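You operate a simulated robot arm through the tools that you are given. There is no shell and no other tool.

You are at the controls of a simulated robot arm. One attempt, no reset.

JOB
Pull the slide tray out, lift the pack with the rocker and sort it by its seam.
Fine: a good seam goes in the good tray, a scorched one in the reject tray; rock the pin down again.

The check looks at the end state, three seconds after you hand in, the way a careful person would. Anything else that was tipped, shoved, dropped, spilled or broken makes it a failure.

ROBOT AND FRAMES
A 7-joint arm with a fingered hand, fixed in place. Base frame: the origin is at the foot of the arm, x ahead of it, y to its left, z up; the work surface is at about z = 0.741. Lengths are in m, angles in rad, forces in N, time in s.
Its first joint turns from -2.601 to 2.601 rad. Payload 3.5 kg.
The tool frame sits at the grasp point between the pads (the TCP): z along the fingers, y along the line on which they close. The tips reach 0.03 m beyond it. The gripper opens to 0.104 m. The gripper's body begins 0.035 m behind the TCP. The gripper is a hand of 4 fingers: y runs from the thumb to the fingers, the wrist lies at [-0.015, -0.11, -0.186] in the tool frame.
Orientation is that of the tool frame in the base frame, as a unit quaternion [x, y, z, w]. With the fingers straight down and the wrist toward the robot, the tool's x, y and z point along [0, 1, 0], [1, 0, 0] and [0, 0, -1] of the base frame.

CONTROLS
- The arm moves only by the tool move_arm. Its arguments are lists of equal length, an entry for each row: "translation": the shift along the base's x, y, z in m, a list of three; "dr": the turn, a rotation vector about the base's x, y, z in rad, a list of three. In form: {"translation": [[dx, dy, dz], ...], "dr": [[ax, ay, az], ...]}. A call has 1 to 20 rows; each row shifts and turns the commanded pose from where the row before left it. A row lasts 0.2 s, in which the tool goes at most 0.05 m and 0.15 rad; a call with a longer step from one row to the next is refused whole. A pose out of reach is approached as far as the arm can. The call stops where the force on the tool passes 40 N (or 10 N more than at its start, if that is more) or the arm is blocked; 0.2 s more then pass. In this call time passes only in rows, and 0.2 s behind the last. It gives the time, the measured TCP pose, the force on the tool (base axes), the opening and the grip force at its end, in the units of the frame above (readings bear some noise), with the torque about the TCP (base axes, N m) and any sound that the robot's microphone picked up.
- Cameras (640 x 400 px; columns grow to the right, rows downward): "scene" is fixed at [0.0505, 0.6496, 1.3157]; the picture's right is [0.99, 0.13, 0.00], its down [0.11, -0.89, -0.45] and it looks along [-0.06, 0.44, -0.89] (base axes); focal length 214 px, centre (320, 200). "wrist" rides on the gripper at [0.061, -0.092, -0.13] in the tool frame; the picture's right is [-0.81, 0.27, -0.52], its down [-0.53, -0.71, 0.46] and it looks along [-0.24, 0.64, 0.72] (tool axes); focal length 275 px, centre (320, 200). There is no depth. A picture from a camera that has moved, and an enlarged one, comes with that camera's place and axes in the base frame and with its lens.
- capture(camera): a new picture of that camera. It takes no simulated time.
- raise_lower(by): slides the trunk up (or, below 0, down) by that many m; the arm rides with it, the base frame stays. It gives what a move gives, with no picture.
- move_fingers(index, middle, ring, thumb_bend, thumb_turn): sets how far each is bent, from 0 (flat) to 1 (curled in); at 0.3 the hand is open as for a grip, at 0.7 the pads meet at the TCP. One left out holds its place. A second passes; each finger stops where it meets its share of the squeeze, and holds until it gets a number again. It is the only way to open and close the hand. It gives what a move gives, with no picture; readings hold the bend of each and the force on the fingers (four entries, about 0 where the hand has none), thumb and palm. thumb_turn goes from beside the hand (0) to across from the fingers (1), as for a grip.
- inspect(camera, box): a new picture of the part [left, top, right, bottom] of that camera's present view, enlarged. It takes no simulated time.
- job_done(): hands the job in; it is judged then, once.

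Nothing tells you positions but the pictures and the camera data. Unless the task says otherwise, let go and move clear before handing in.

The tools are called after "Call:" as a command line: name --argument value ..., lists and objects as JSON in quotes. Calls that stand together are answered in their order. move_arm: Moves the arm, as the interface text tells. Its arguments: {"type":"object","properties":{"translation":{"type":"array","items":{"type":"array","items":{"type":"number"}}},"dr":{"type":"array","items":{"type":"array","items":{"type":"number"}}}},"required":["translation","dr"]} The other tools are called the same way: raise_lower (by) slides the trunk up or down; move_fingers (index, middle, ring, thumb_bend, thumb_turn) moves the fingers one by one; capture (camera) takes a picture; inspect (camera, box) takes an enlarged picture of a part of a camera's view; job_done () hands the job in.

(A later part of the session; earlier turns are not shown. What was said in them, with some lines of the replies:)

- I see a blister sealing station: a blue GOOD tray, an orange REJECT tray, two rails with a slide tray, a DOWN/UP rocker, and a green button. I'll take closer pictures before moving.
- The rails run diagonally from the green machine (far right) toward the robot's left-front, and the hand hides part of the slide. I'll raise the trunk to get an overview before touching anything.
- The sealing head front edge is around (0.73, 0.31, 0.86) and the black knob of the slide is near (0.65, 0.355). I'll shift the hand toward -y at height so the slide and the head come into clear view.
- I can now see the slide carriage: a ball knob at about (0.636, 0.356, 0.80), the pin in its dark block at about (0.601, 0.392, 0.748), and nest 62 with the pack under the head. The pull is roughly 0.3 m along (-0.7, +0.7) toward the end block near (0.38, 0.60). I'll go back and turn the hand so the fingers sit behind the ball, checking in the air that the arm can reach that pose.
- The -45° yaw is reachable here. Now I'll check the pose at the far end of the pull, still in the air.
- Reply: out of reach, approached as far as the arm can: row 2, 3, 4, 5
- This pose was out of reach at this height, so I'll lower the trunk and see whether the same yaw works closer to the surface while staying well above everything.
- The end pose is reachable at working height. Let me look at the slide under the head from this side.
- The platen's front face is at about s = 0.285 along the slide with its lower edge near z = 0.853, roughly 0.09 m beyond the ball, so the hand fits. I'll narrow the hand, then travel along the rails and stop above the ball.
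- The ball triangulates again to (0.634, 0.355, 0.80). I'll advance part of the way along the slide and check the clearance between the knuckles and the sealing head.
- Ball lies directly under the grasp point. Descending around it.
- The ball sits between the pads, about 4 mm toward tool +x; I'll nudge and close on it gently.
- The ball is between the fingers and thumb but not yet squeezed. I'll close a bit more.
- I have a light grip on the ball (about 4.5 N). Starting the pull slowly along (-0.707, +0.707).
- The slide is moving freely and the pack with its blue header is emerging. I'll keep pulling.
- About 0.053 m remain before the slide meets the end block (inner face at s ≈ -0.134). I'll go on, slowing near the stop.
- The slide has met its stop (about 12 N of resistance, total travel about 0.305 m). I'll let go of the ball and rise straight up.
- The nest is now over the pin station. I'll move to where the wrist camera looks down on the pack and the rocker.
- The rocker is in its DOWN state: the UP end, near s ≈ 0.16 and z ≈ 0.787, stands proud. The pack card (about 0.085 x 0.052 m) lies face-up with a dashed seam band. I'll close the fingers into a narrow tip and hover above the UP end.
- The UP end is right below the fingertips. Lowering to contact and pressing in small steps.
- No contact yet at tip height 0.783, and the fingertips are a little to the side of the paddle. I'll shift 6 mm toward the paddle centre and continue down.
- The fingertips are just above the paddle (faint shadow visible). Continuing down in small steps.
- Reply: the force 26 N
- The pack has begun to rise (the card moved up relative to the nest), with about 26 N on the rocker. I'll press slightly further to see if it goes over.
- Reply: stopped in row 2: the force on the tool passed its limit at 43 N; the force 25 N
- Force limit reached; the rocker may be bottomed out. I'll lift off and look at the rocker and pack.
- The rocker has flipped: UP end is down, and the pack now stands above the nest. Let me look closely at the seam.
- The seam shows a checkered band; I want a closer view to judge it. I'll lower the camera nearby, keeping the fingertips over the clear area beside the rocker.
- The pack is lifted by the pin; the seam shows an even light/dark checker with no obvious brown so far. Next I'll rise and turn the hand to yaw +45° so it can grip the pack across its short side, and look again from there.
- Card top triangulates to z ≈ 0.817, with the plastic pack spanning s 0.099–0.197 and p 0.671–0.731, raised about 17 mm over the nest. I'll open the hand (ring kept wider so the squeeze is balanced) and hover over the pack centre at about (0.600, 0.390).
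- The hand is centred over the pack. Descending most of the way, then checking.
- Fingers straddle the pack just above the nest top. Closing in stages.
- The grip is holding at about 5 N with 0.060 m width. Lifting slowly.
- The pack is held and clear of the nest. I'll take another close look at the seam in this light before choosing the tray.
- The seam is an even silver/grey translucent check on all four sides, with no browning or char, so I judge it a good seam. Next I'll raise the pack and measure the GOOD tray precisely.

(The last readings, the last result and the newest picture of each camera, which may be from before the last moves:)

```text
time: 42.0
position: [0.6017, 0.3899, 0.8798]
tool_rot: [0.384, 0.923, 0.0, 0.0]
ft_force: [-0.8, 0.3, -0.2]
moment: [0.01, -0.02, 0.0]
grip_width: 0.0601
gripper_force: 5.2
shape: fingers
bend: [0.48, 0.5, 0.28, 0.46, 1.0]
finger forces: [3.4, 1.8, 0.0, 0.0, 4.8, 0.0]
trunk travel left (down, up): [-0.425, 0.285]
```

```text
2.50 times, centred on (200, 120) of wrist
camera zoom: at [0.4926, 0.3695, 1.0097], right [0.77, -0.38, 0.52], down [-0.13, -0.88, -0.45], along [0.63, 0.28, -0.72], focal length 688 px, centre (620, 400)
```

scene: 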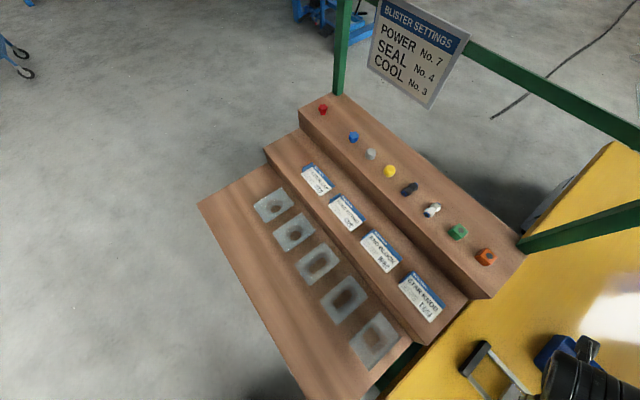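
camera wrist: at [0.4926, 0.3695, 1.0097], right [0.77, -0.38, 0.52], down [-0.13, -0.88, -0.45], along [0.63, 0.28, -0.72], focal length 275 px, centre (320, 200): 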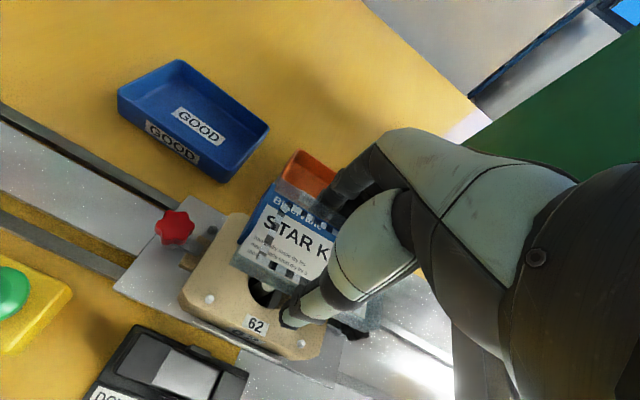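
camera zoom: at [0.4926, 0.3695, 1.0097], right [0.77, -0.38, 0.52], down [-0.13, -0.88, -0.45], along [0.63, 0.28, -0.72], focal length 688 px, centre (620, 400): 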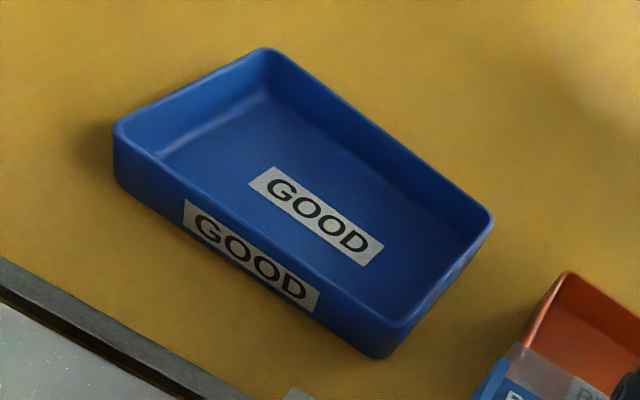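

GOOD tray rim: centre about (0.595, 0.583), rim z ≈ 0.774, turned a few degrees clockwise. I'll raise the pack, carry it over and align it with the tray.

Call:
move_arm --translation '[[0.0, 0.0, 0.02], [0.0, 0.0, 0.025], [-0.001, 0.025, 0.0], [-0.001, 0.034, 0.0], [-0.001, 0.034, 0.0], [-0.001, 0.034, 0.0], [-0.001, 0.034, 0.0], [-0.002, 0.0325, 0.0]]' --dr '[[0, 0, 0], [0, 0, 0], [0, 0, 0], [0, 0, -0.015], [0, 0, -0.015], [0, 0, -0.015], [0, 0, -0.015], [0, 0, 0]]'

Call:
capture --camera "wrist"

Call:
capture --camera "scene"

```text
time: 43.8
position: [0.5933, 0.5852, 0.9237]
tool_rot: [0.412, 0.911, 0.0, 0.0]
ft_force: [0.6, -0.3, -1.0]
moment: [0.01, 0.0, 0.0]
grip_width: 0.0601
gripper_force: 5.0
shape: fingers
bend: [0.48, 0.5, 0.28, 0.46, 1.0]
finger forces: [3.4, 1.6, 0.0, 0.0, 5.0, 0.1]
trunk travel left (down, up): [-0.425, 0.285]
```

```text
taken
camera wrist: at [0.4846, 0.5707, 1.0538], right [0.74, -0.43, 0.52], down [-0.18, -0.87, -0.45], along [0.64, 0.24, -0.72], focal length 275 px, centre (320, 200)
```

wrist: 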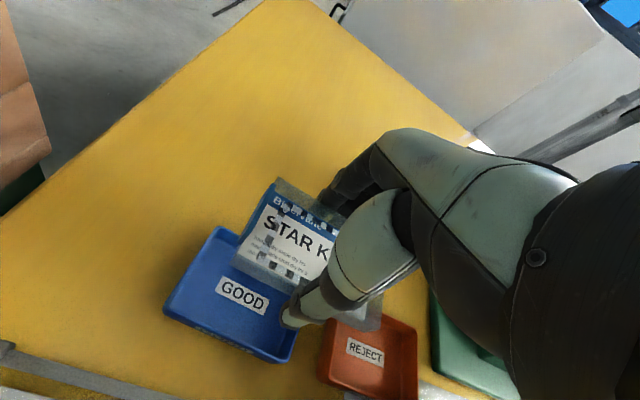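

```text
taken
```

scene: 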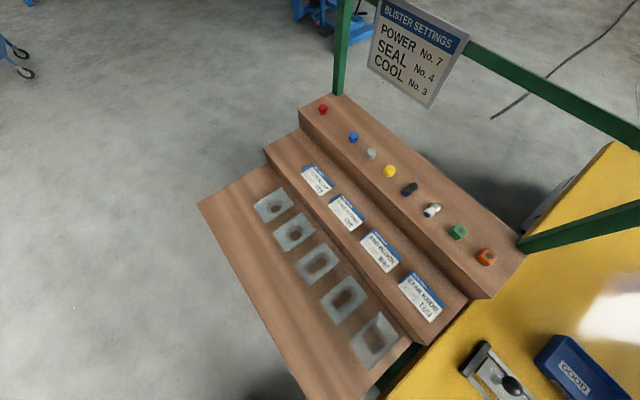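

Call:
inspect --camera "wrist" --box '[140, 170, 400, 380]'

Call:
inspect --camera "wrist" --box '[230, 170, 350, 290]'

```text
1.90 times, centred on (270, 275) of wrist
camera zoom: at [0.4846, 0.5707, 1.0538], right [0.74, -0.43, 0.52], down [-0.18, -0.87, -0.45], along [0.64, 0.24, -0.72], focal length 524 px, centre (415, 57)
```

zoom: 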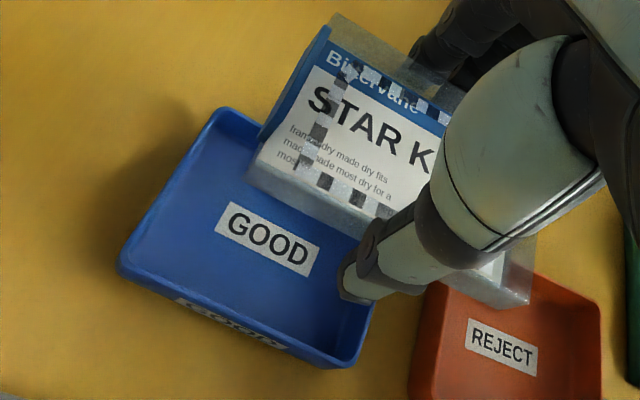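

```text
3.33 times, centred on (290, 230) of wrist
camera zoom: at [0.4846, 0.5707, 1.0538], right [0.74, -0.43, 0.52], down [-0.18, -0.87, -0.45], along [0.64, 0.24, -0.72], focal length 918 px, centre (420, 100)
```

zoom: 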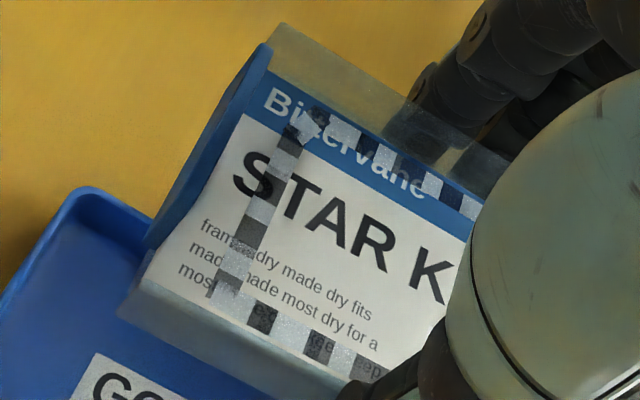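

The pack is aligned above the GOOD tray. Lowering it until the fingertips are just above the rim, watching the force.

Call:
move_arm --translation '[[0.0017, -0.0008, -0.03], [0.0, 0.0, -0.03], [0.0, 0.0, -0.025], [0.0, 0.0, -0.015], [0.0, 0.0, -0.008]]' --dr '[[0, 0, 0], [0, 0, 0], [0, 0, 0], [0, 0, 0], [0, 0, 0]]'

Call:
capture --camera "wrist"

Call:
inspect --camera "wrist" --box '[180, 150, 400, 350]'

Call:
inspect --camera "scene" --box '[440, 290, 640, 400]'

```text
time: 45.0
position: [0.5947, 0.5823, 0.8149]
tool_rot: [0.412, 0.911, 0.0, -0.001]
ft_force: [0.8, -0.9, -0.2]
moment: [0.0, -0.01, 0.0]
grip_width: 0.0602
gripper_force: 4.9
shape: fingers
bend: [0.48, 0.5, 0.28, 0.46, 1.0]
finger forces: [3.4, 1.8, 0.0, 0.0, 4.9, 0.1]
trunk travel left (down, up): [-0.425, 0.285]
```

```text
taken
camera wrist: at [0.486, 0.569, 0.9455], right [0.74, -0.43, 0.52], down [-0.18, -0.87, -0.45], along [0.64, 0.24, -0.72], focal length 275 px, centre (320, 200)
```

wrist: 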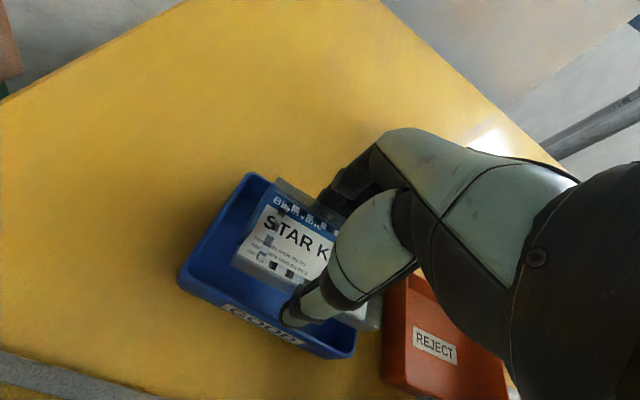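

```text
2.00 times, centred on (290, 250) of wrist
camera zoom: at [0.486, 0.569, 0.9455], right [0.74, -0.43, 0.52], down [-0.18, -0.87, -0.45], along [0.64, 0.24, -0.72], focal length 551 px, centre (380, 100)
```

zoom: 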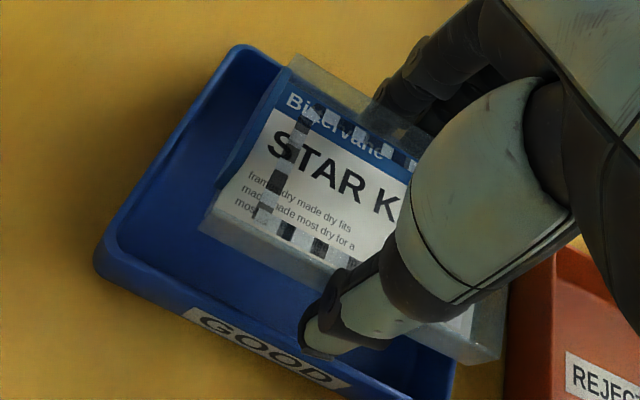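

```text
3.20 times, centred on (540, 345) of scene
camera zoom: at [0.0505, 0.6496, 1.3157], right [0.99, 0.13, 0.0], down [0.11, -0.89, -0.45], along [-0.06, 0.44, -0.89], focal length 686 px, centre (-384, -264)
```

zoom: 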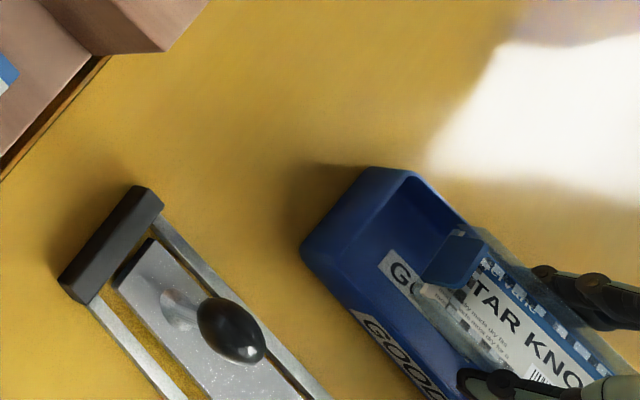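

The pack sits about 5 mm too far toward +s relative to the tray, so I'll correct that and lower the last bit.

Call:
move_arm --translation '[[-0.003, 0.0045, 0.0], [0.0, 0.0, -0.003], [0.0, 0.0, -0.002], [0.0, 0.0, -0.002]]' --dr '[[0, 0, 0], [0, 0, 0], [0, 0, 0], [0, 0, 0]]'

Call:
inspect --camera "wrist" --box '[180, 150, 400, 370]'

Call:
inspect --camera "scene" --box '[520, 310, 640, 400]'

```text
time: 46.0
position: [0.5937, 0.5869, 0.809]
tool_rot: [0.412, 0.911, 0.0, 0.0]
ft_force: [0.2, -0.2, -0.2]
moment: [0.01, 0.0, 0.0]
grip_width: 0.06
gripper_force: 4.7
shape: fingers
bend: [0.48, 0.5, 0.28, 0.46, 1.0]
finger forces: [3.4, 1.7, 0.1, 0.0, 4.9, 0.1]
trunk travel left (down, up): [-0.425, 0.285]
```

```text
1.82 times, centred on (290, 260) of wrist
camera zoom: at [0.483, 0.5733, 0.9389], right [0.74, -0.43, 0.52], down [-0.18, -0.87, -0.45], along [0.64, 0.24, -0.72], focal length 500 px, centre (374, 91)
```

zoom: 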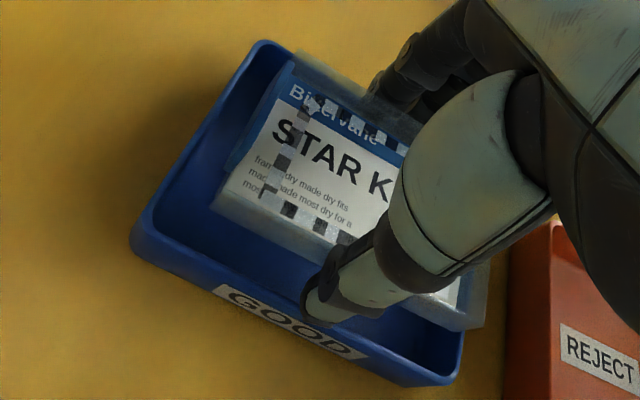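

```text
4.44 times, centred on (580, 355) of scene
camera zoom: at [0.0505, 0.6496, 1.3157], right [0.99, 0.13, 0.0], down [0.11, -0.89, -0.45], along [-0.06, 0.44, -0.89], focal length 953 px, centre (-836, -489)
```

zoom: 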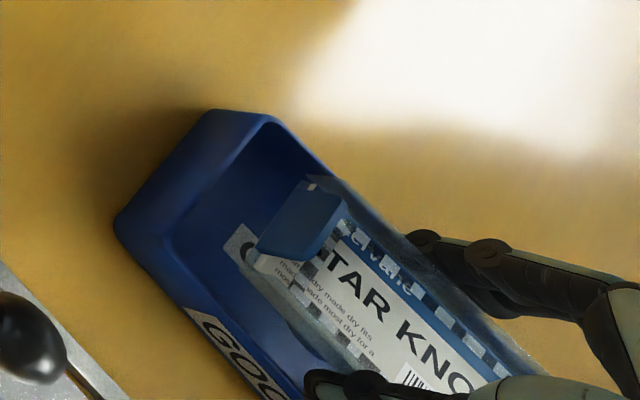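

Call:
move_arm --translation '[[-0.004, 0.0035, 0.0]]' --dr '[[0, 0, 0]]'

Call:
inspect --camera "wrist" --box '[180, 150, 400, 370]'

```text
time: 46.4
position: [0.5879, 0.5919, 0.8088]
tool_rot: [0.412, 0.911, 0.0, 0.0]
ft_force: [0.3, -0.7, 0.4]
moment: [0.0, -0.03, -0.01]
grip_width: 0.0603
gripper_force: 5.2
shape: fingers
bend: [0.48, 0.5, 0.28, 0.46, 1.0]
finger forces: [3.4, 1.7, 0.1, 0.0, 5.0, 0.1]
trunk travel left (down, up): [-0.425, 0.285]
```

```text
1.82 times, centred on (290, 260) of wrist
camera zoom: at [0.479, 0.5769, 0.939], right [0.74, -0.43, 0.52], down [-0.18, -0.87, -0.45], along [0.64, 0.24, -0.72], focal length 500 px, centre (374, 91)
```

zoom: 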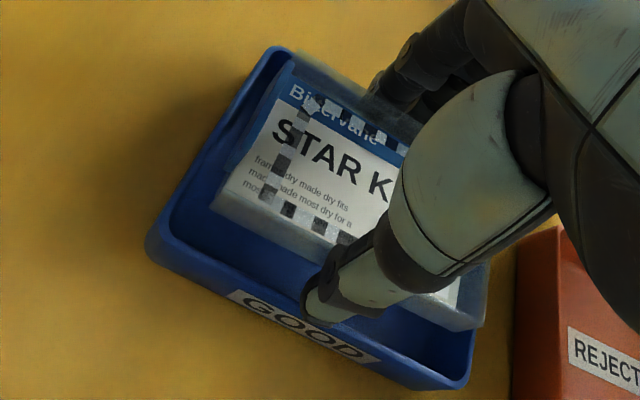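

The pack is centred in the tray with about 10 mm margins all round. Releasing.

Call:
move_fingers --index 0.36 --middle 0.36 --thumb_bend 0.36

Call:
inspect --camera "wrist" --box '[180, 150, 400, 370]'

Call:
inspect --camera "scene" --box '[520, 310, 640, 400]'

```text
time: 47.4
position: [0.5896, 0.5906, 0.8096]
tool_rot: [0.411, 0.912, 0.0, 0.0]
ft_force: [-0.3, 0.1, -0.3]
moment: [0.0, 0.0, -0.03]
grip_width: 0.0877
gripper_force: 0.2
shape: fingers
bend: [0.36, 0.36, 0.28, 0.36, 0.98]
finger forces: [0.0, 0.1, 0.0, 0.2, 0.0, 0.0]
trunk travel left (down, up): [-0.425, 0.285]
```

```text
1.82 times, centred on (290, 260) of wrist
camera zoom: at [0.479, 0.5768, 0.939], right [0.74, -0.43, 0.52], down [-0.18, -0.87, -0.45], along [0.64, 0.24, -0.72], focal length 500 px, centre (374, 91)
```

zoom: 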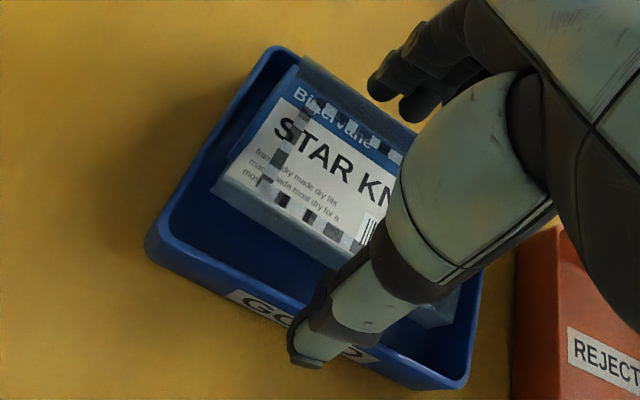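

```text
4.44 times, centred on (580, 355) of scene
camera zoom: at [0.0505, 0.6496, 1.3157], right [0.99, 0.13, 0.0], down [0.11, -0.89, -0.45], along [-0.06, 0.44, -0.89], focal length 953 px, centre (-836, -489)
```

zoom: 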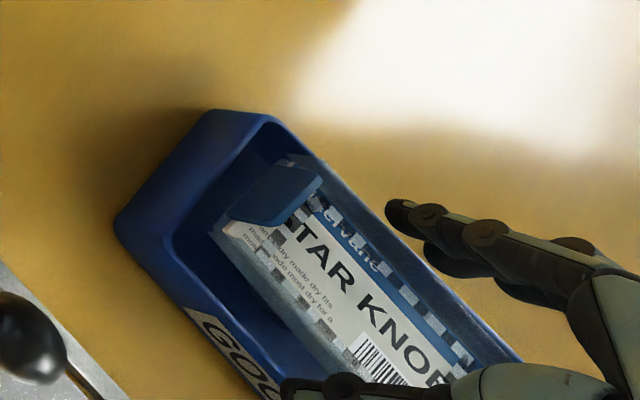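

The pack has settled into the GOOD tray. I'll rise straight up and take a picture of it.

Call:
move_arm --translation '[[0.0, 0.0, 0.015], [0.0, 0.0, 0.03], [0.0, 0.0, 0.04], [0.0, 0.0, 0.04]]' --dr '[[0, 0, 0], [0, 0, 0], [0, 0, 0], [0, 0, 0]]'

Call:
capture --camera "wrist"

Call:
inspect --camera "scene" --box '[440, 290, 640, 400]'

```text
time: 48.4
position: [0.5898, 0.5907, 0.9345]
tool_rot: [0.411, 0.911, -0.001, 0.0]
ft_force: [-0.1, 0.6, -0.4]
moment: [0.03, 0.0, 0.0]
grip_width: 0.0877
gripper_force: 0.1
shape: fingers
bend: [0.36, 0.36, 0.28, 0.36, 0.98]
finger forces: [0.0, 0.0, 0.1, 0.1, 0.1, 0.0]
trunk travel left (down, up): [-0.425, 0.285]
```

```text
taken
camera wrist: at [0.4797, 0.5766, 1.064], right [0.74, -0.43, 0.52], down [-0.18, -0.87, -0.45], along [0.64, 0.24, -0.72], focal length 275 px, centre (320, 200)
```

wrist: 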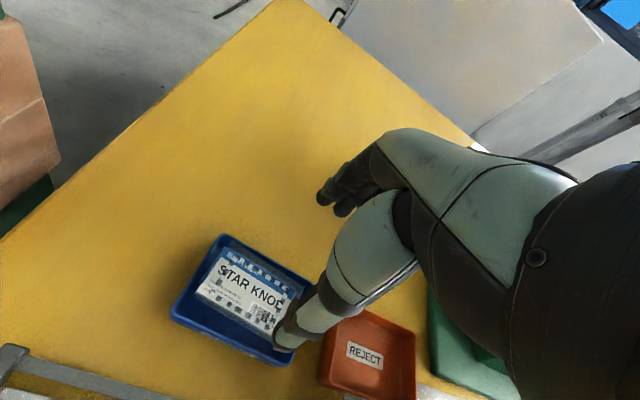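

```text
3.20 times, centred on (540, 345) of scene
camera zoom: at [0.0505, 0.6496, 1.3157], right [0.99, 0.13, 0.0], down [0.11, -0.89, -0.45], along [-0.06, 0.44, -0.89], focal length 686 px, centre (-384, -264)
```

zoom: 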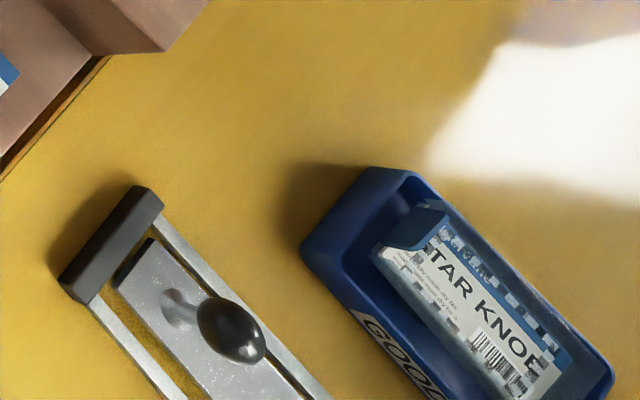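

Call:
inspect --camera "wrist" --box '[160, 225, 320, 375]'

Call:
inspect --camera "scene" --box '[550, 345, 625, 400]'

```text
2.67 times, centred on (240, 300) of wrist
camera zoom: at [0.4797, 0.5766, 1.064], right [0.74, -0.43, 0.52], down [-0.18, -0.87, -0.45], along [0.64, 0.24, -0.72], focal length 734 px, centre (533, -67)
```

zoom: 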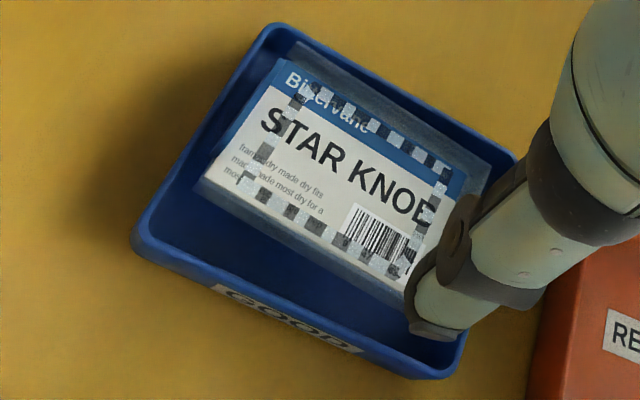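

```text
7.27 times, centred on (588, 372) of scene
camera zoom: at [0.0505, 0.6496, 1.3157], right [0.99, 0.13, 0.0], down [0.11, -0.89, -0.45], along [-0.06, 0.44, -0.89], focal length 1560 px, centre (-1626, -1054)
```

zoom: 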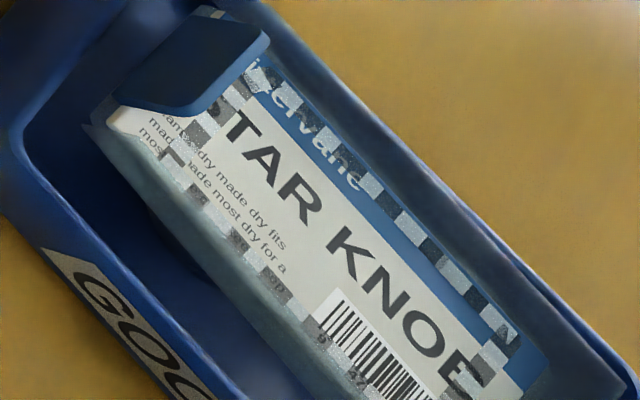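

The pack lies flat in the GOOD tray and the seam still looks clean. Now I'll return to the rocker: move over at height, turn the hand back to yaw -45° and close the fingers to press the DOWN end.

Call:
move_arm --translation '[[0.0, 0.0, 0.03], [-0.0155, -0.036, 0.0], [-0.0155, -0.036, 0.0], [-0.0155, -0.036, 0.0], [-0.0155, -0.036, 0.0], [-0.0155, -0.036, 0.0], [-0.0155, -0.036, 0.0], [0, 0, 0], [0, 0, 0], [0, 0, 0], [0, 0, 0], [0, 0, 0], [0, 0, 0], [0, 0, 0], [0, 0, 0], [0, 0, 0], [0, 0, 0], [0, 0, 0]]' --dr '[[0, 0, 0], [0, 0, 0], [0, 0, 0], [0, 0, 0], [0, 0, 0], [0, 0, 0], [0, 0, 0], [0, 0, -0.1369], [0, 0, -0.1369], [0, 0, -0.1369], [0, 0, -0.1369], [0, 0, -0.1369], [0, 0, -0.1369], [0, 0, -0.1369], [0, 0, -0.1369], [0, 0, -0.1369], [0, 0, -0.1369], [0, 0, -0.1369]]'

Call:
move_fingers --index 0.69 --middle 0.69 --ring 0.69 --thumb_bend 0.69

Call:
capture --camera "wrist"

Call:
inspect --camera "wrist" --box '[120, 180, 360, 380]'

```text
time: 52.1
position: [0.4964, 0.375, 0.9643]
tool_rot: [0.923, 0.384, 0.0, 0.0]
ft_force: [0.2, -0.5, 0.1]
moment: [0.02, 0.03, 0.02]
grip_width: 0.0878
gripper_force: 0.1
shape: fingers
bend: [0.36, 0.36, 0.28, 0.36, 0.98]
finger forces: [0.1, 0.0, 0.1, 0.0, 0.0, 0.0]
trunk travel left (down, up): [-0.425, 0.285]
```

```text
time: 53.1
position: [0.4962, 0.3751, 0.9636]
tool_rot: [0.923, 0.384, 0.0, 0.0]
ft_force: [0.1, -0.4, 0.4]
moment: [0.0, -0.02, -0.01]
grip_width: 0.0037
gripper_force: 0.0
shape: fingers
bend: [0.69, 0.69, 0.69, 0.69, 1.0]
finger forces: [0.0, 0.0, 0.0, 0.0, 0.1, 0.0]
trunk travel left (down, up): [-0.425, 0.285]
```

```text
taken
camera wrist: at [0.4737, 0.4836, 1.094], right [-0.38, -0.77, 0.52], down [-0.88, 0.12, -0.46], along [0.29, -0.63, -0.72], focal length 275 px, centre (320, 200)
```

wrist: 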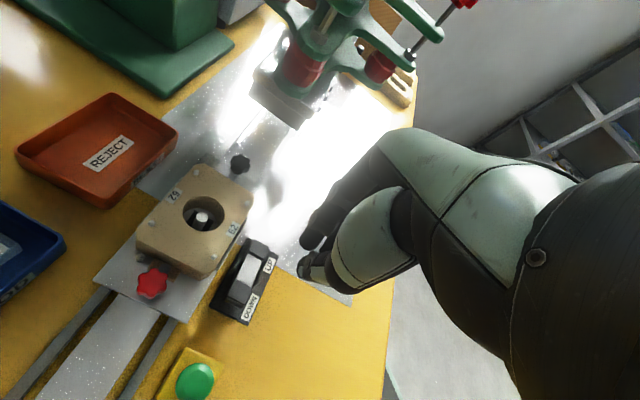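

```text
2.00 times, centred on (240, 280) of wrist
camera zoom: at [0.4737, 0.4836, 1.094], right [-0.38, -0.77, 0.52], down [-0.88, 0.12, -0.46], along [0.29, -0.63, -0.72], focal length 551 px, centre (480, 40)
```

zoom: 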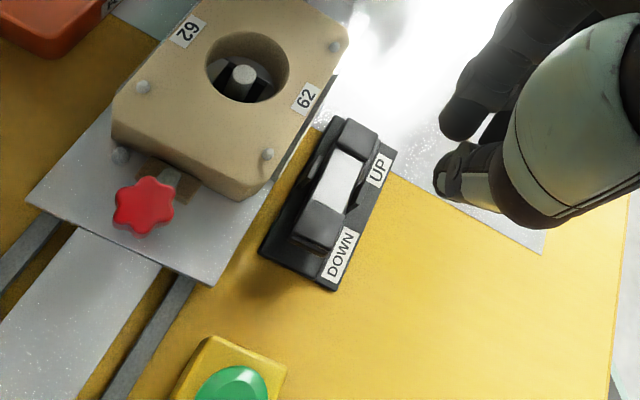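

Call:
inspect --camera "wrist" --box '[200, 220, 300, 340]'

```text
3.33 times, centred on (250, 280) of wrist
camera zoom: at [0.4737, 0.4836, 1.094], right [-0.38, -0.77, 0.52], down [-0.88, 0.12, -0.46], along [0.29, -0.63, -0.72], focal length 918 px, centre (553, -67)
```

zoom: 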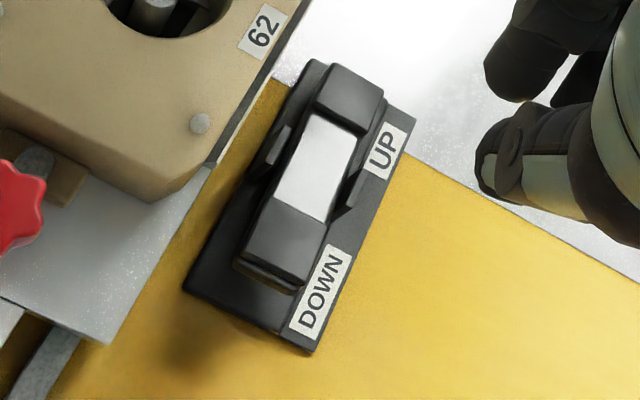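

The pin is up in the empty nest, and the rocker's DOWN end (s ≈ 0.084–0.095, p ≈ 0.62) stands proud. I'll go down over it.

Call:
move_arm --translation '[[0.0087, -0.0046, -0.02], [0.0, 0.0, -0.04], [0.0, 0.0, -0.04], [0.0, 0.0, -0.03], [0.0, 0.0, -0.01]]' --dr '[[0, 0, 0], [0, 0, 0], [0, 0, 0], [0, 0, 0], [0, 0, 0]]'

Call:
capture --camera "wrist"

Call:
inspect --camera "wrist" --box '[200, 150, 400, 350]'

```text
time: 54.4
position: [0.5047, 0.3703, 0.8233]
tool_rot: [0.923, 0.384, -0.001, -0.001]
ft_force: [0.0, 0.4, 0.3]
moment: [0.04, 0.01, 0.06]
grip_width: 0.004
gripper_force: 0.1
shape: fingers
bend: [0.69, 0.69, 0.69, 0.69, 1.0]
finger forces: [0.1, 0.0, 0.0, 0.0, 0.0, 0.0]
trunk travel left (down, up): [-0.425, 0.285]
```

```text
taken
camera wrist: at [0.482, 0.4788, 0.9535], right [-0.38, -0.77, 0.52], down [-0.88, 0.12, -0.46], along [0.29, -0.63, -0.73], focal length 275 px, centre (320, 200)
```

wrist: 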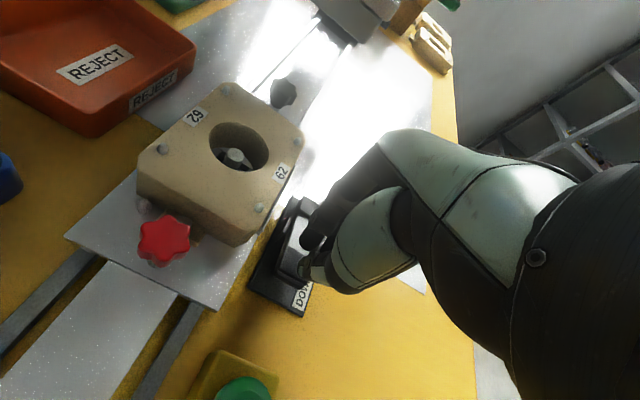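

```text
2.00 times, centred on (300, 250) of wrist
camera zoom: at [0.482, 0.4788, 0.9535], right [-0.38, -0.77, 0.52], down [-0.88, 0.12, -0.46], along [0.29, -0.63, -0.73], focal length 551 px, centre (360, 100)
```

zoom: 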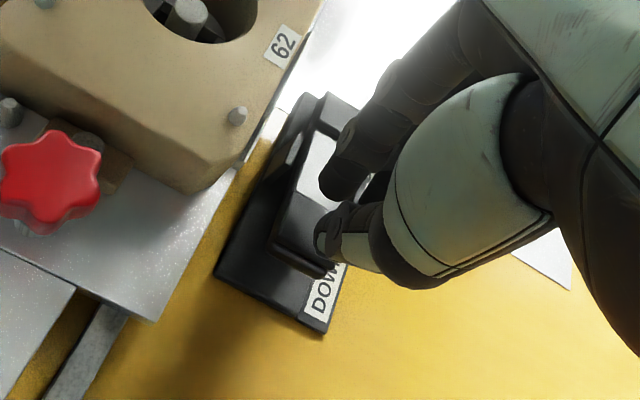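

Call:
move_arm --translation '[[0.0014, 0.0014, -0.012], [0.0, 0.0, -0.008], [0.0, 0.0, -0.004], [0.0, 0.0, -0.003]]' --dr '[[0, 0, 0], [0, 0, 0], [0, 0, 0], [0, 0, 0]]'

Call:
inspect --camera "wrist" --box '[120, 80, 400, 350]'

```text
time: 55.4
position: [0.5058, 0.3704, 0.7974]
tool_rot: [0.923, 0.384, 0.001, 0.0]
ft_force: [0.4, 0.2, 5.7]
moment: [-0.03, -0.04, 0.01]
grip_width: 0.0024
gripper_force: 3.0
shape: fingers
bend: [0.7, 0.69, 0.69, 0.69, 1.0]
finger forces: [5.1, 0.3, 0.0, 0.1, 0.0, 0.0]
trunk travel left (down, up): [-0.425, 0.285]
```

```text
1.48 times, centred on (260, 215) of wrist
camera zoom: at [0.4836, 0.4799, 0.9272], right [-0.38, -0.77, 0.52], down [-0.88, 0.12, -0.46], along [0.29, -0.63, -0.72], focal length 408 px, centre (409, 178)
```

zoom: 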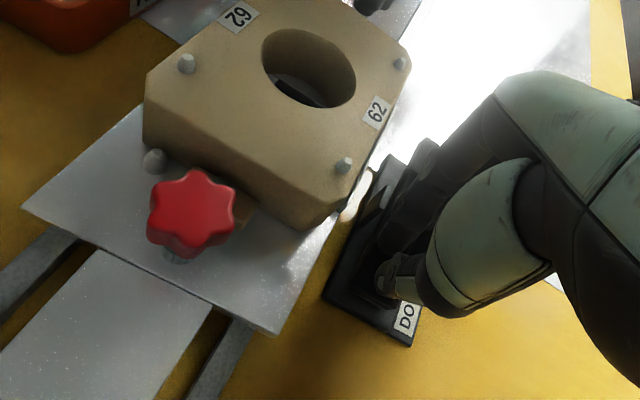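

The pin no longer shows in the nest hole and the UP end has risen. I'll press a touch more to be sure it has gone fully over.

Call:
move_arm --translation '[[0.0, 0.0, -0.003], [0.0, 0.0, -0.002]]' --dr '[[0, 0, 0], [0, 0, 0]]'

Call:
inspect --camera "wrist" --box '[120, 80, 400, 350]'

```text
time: 56.0
position: [0.5058, 0.3716, 0.7935]
tool_rot: [0.923, 0.385, 0.002, 0.0]
ft_force: [3.0, -1.3, 24.8]
moment: [0.01, -0.17, -0.02]
grip_width: 0.0
gripper_force: 12.3
shape: fingers
bend: [0.71, 0.71, 0.69, 0.69, 1.0]
finger forces: [18.3, 6.6, 0.0, 0.0, 0.0, 0.0]
trunk travel left (down, up): [-0.425, 0.285]
```

```text
1.48 times, centred on (260, 215) of wrist
camera zoom: at [0.4831, 0.4793, 0.9239], right [-0.38, -0.77, 0.52], down [-0.88, 0.13, -0.46], along [0.29, -0.63, -0.72], focal length 408 px, centre (409, 178)
```

zoom: 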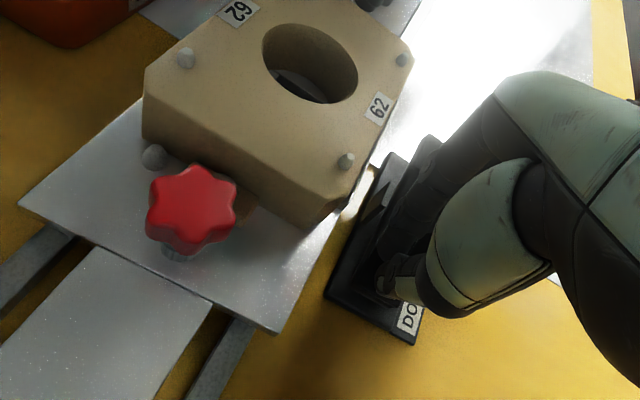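

It is firm at about 25 N, the same as the bottoming force at the UP end. I'll lift off and check the rocker and the pin.

Call:
move_arm --translation '[[0.0, 0.0, 0.01], [0.0, 0.0, 0.03], [-0.005, 0.0, 0.04], [-0.01, 0.01, 0.045], [-0.01, 0.01, 0.045]]' --dr '[[0, 0, 0], [0, 0, 0], [0, 0, 0], [0, 0, 0], [0, 0, 0]]'

Call:
capture --camera "wrist"

Call:
inspect --camera "wrist" --box '[120, 140, 320, 320]'

Call:
inspect --camera "scene" --box '[440, 290, 640, 400]'

```text
time: 57.1
position: [0.4809, 0.3919, 0.9621]
tool_rot: [0.923, 0.385, 0.0, 0.0]
ft_force: [0.3, -0.3, 0.3]
moment: [0.0, 0.03, -0.02]
grip_width: 0.0034
gripper_force: 0.0
shape: fingers
bend: [0.69, 0.69, 0.69, 0.69, 1.0]
finger forces: [0.0, 0.0, 0.0, 0.0, 0.0, 0.1]
trunk travel left (down, up): [-0.425, 0.285]
```

```text
taken
camera wrist: at [0.4584, 0.4998, 1.0918], right [-0.38, -0.77, 0.52], down [-0.88, 0.12, -0.46], along [0.29, -0.63, -0.72], focal length 275 px, centre (320, 200)
```

wrist: 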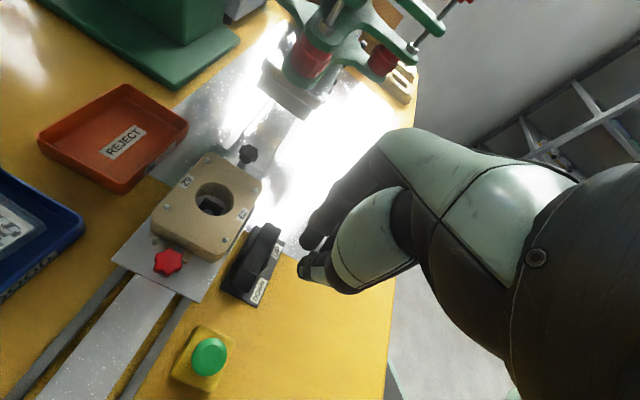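

```text
2.22 times, centred on (220, 230) of wrist
camera zoom: at [0.4584, 0.4998, 1.0918], right [-0.38, -0.77, 0.52], down [-0.88, 0.12, -0.46], along [0.29, -0.63, -0.72], focal length 612 px, centre (542, 133)
```

zoom: 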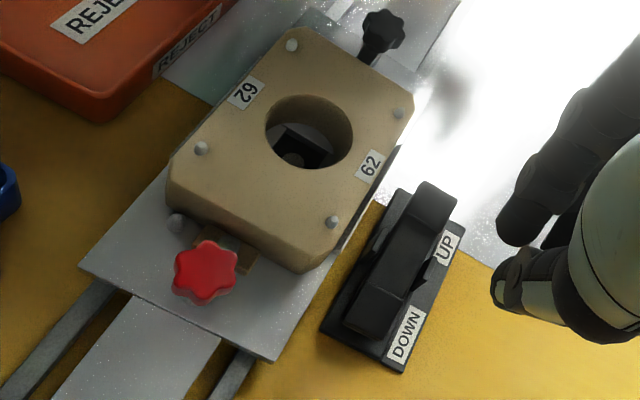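

```text
3.20 times, centred on (540, 345) of scene
camera zoom: at [0.0505, 0.6496, 1.3157], right [0.99, 0.13, 0.0], down [0.11, -0.89, -0.45], along [-0.06, 0.44, -0.89], focal length 686 px, centre (-384, -264)
```

zoom: 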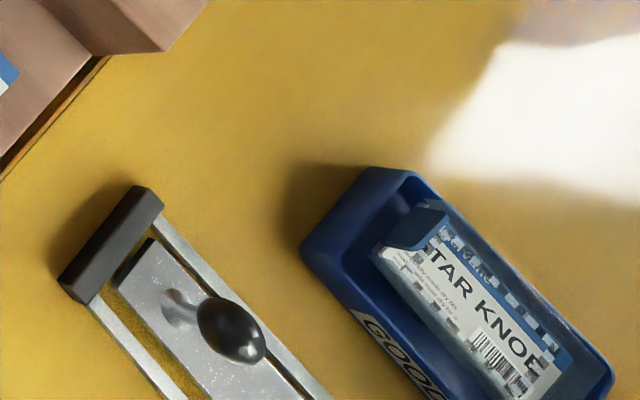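

The rocker is back at DOWN, the pin has retracted, and the pack is in the GOOD tray. Before handing in I'll take one more close, well-lit look at the seam.

Call:
move_arm --translation '[[0.009, 0.038, 0.0], [0.009, 0.038, 0.0], [0.009, 0.038, -0.02], [0.01, 0.037, -0.03], [0.0, 0.0, -0.04]]' --dr '[[0, 0, 0], [0, 0, 0], [0, 0, 0], [0, 0, 0], [0, 0, 0]]'

Call:
capture --camera "wrist"

```text
time: 58.4
position: [0.517, 0.5438, 0.8718]
tool_rot: [0.923, 0.385, 0.0, 0.0]
ft_force: [0.4, 0.1, -0.2]
moment: [0.02, 0.01, -0.01]
grip_width: 0.0038
gripper_force: 0.0
shape: fingers
bend: [0.69, 0.69, 0.69, 0.69, 1.0]
finger forces: [0.0, 0.0, 0.1, 0.0, 0.0, 0.1]
trunk travel left (down, up): [-0.425, 0.285]
```

```text
taken
camera wrist: at [0.4945, 0.6517, 1.0017], right [-0.38, -0.77, 0.52], down [-0.88, 0.12, -0.46], along [0.29, -0.63, -0.72], focal length 275 px, centre (320, 200)
```

wrist: 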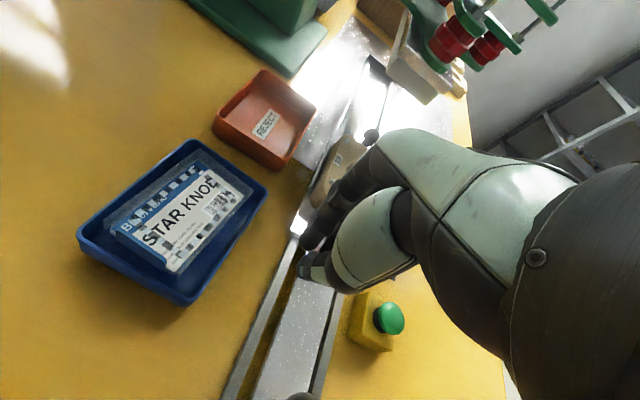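

Call:
inspect --camera "wrist" --box '[110, 150, 190, 280]'

Call:
inspect --camera "wrist" --box '[160, 150, 250, 240]'

Call:
inspect --camera "wrist" --box '[150, 200, 220, 280]'

```text
3.08 times, centred on (150, 215) of wrist
camera zoom: at [0.4945, 0.6517, 1.0017], right [-0.38, -0.77, 0.52], down [-0.88, 0.12, -0.46], along [0.29, -0.63, -0.72], focal length 847 px, centre (843, 154)
```

zoom: 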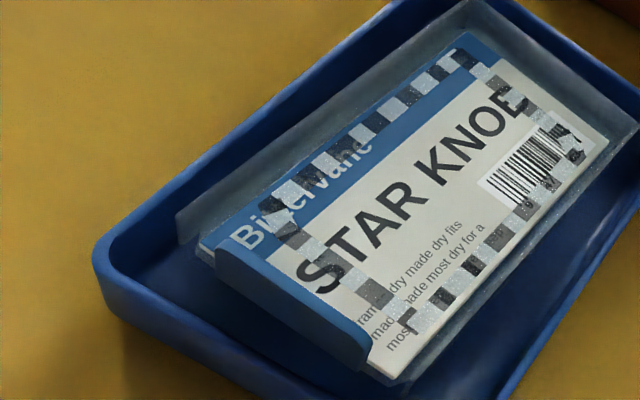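

```text
4.44 times, centred on (205, 195) of wrist
camera zoom: at [0.4945, 0.6517, 1.0017], right [-0.38, -0.77, 0.52], down [-0.88, 0.12, -0.46], along [0.29, -0.63, -0.72], focal length 1224 px, centre (831, 222)
```

zoom: 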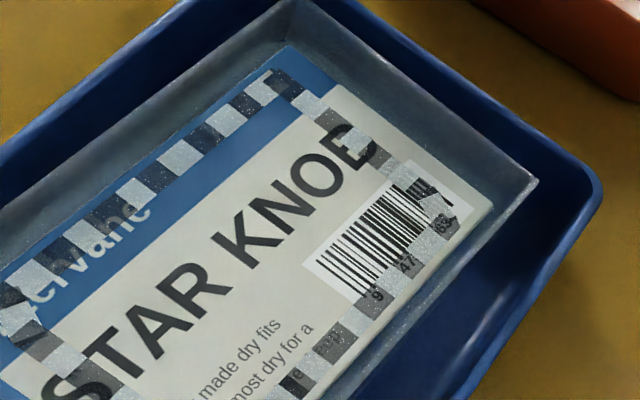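

```text
5.00 times, centred on (185, 240) of wrist
camera zoom: at [0.4945, 0.6517, 1.0017], right [-0.38, -0.77, 0.52], down [-0.88, 0.12, -0.46], along [0.29, -0.63, -0.72], focal length 1376 px, centre (995, 0)
```

zoom: 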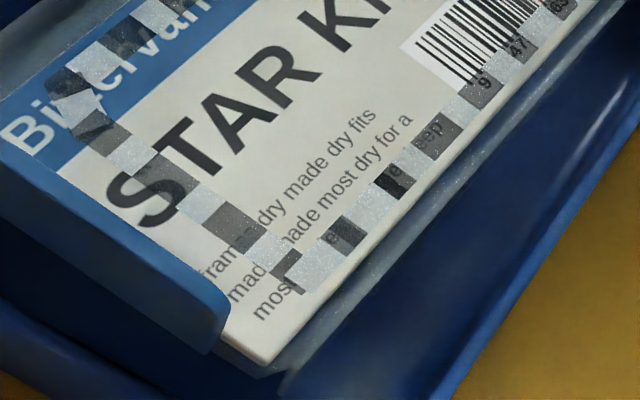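

The seam is an even silver/grey knurl with no brown or burnt spots anywhere, so GOOD is right. I'll move the arm up and clear of everything, then do a last check.

Call:
move_arm --translation '[[0.0, 0.0, 0.04], [0.0, 0.0, 0.04], [0.0, -0.03, 0.04], [0.0, -0.04, 0.03], [0.0, -0.04, 0.0], [0.0, -0.04, 0.0]]' --dr '[[0, 0, 0], [0, 0, 0], [0, 0, 0], [0, 0, 0], [0, 0, 0], [0, 0, 0]]'

Call:
move_fingers --index 0.3 --middle 0.3 --ring 0.3 --thumb_bend 0.3

Call:
capture --camera "wrist"

Call:
capture --camera "scene"

```text
time: 59.8
position: [0.5188, 0.3952, 1.0223]
tool_rot: [0.923, 0.384, -0.001, 0.0]
ft_force: [-0.5, 0.1, -0.3]
moment: [0.0, 0.0, 0.0]
grip_width: 0.0038
gripper_force: 0.1
shape: fingers
bend: [0.69, 0.69, 0.69, 0.69, 1.0]
finger forces: [0.1, 0.0, 0.0, 0.0, 0.0, 0.1]
trunk travel left (down, up): [-0.425, 0.285]
```

```text
time: 60.8
position: [0.5189, 0.3936, 1.0203]
tool_rot: [0.923, 0.384, 0.0, 0.001]
ft_force: [-1.0, 0.7, 0.1]
moment: [0.02, 0.02, 0.01]
grip_width: 0.1024
gripper_force: 0.0
shape: fingers
bend: [0.3, 0.3, 0.3, 0.3, 0.98]
finger forces: [0.0, 0.1, 0.1, 0.0, 0.0, 0.0]
trunk travel left (down, up): [-0.425, 0.285]
```

```text
taken
camera wrist: at [0.4967, 0.5029, 1.1517], right [-0.38, -0.77, 0.52], down [-0.88, 0.12, -0.45], along [0.29, -0.63, -0.72], focal length 275 px, centre (320, 200)
```

wrist: 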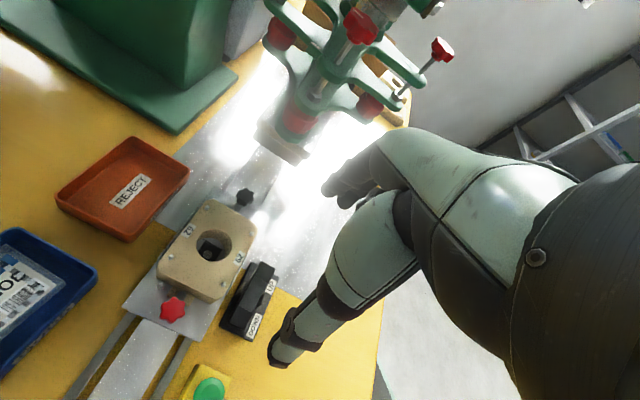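

```text
taken
```

scene: 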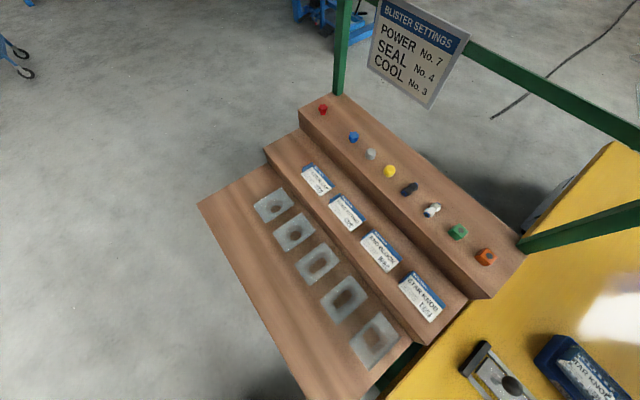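

The slide tray is pulled out, the pin is rocked down, the pack lies flat in the GOOD tray, and the arm is clear with nothing else disturbed. Handing in.

Call:
job_done

```text
The job is handed in.
```

The slide tray is pulled out to its stop, the pack is in the GOOD tray, and the pin is rocked back down. The job is handed in; no verdict has come back yet.

- **Seam:** I judged it good. It shows an even silver and grey checked band on all four sides, with no browning or burnt spots. There was no reference pack to compare against, so this rests on how it looked in close-up pictures.
- **Placement:** I let go of the pack with the fingertips just above the tray rim, because there was no room for the fingers between pack and tray walls. It dropped a few centimetres at most and came to rest fully inside the tray.
- **Rocker:** it took about 25 N to reach the end of its travel in each direction, and the UP press briefly touched 43 N. The last pictures show it in the DOWN position with the pin retracted.
- **Everything else:** the reject tray and green button were not touched. The arm is raised clear with the hand open.
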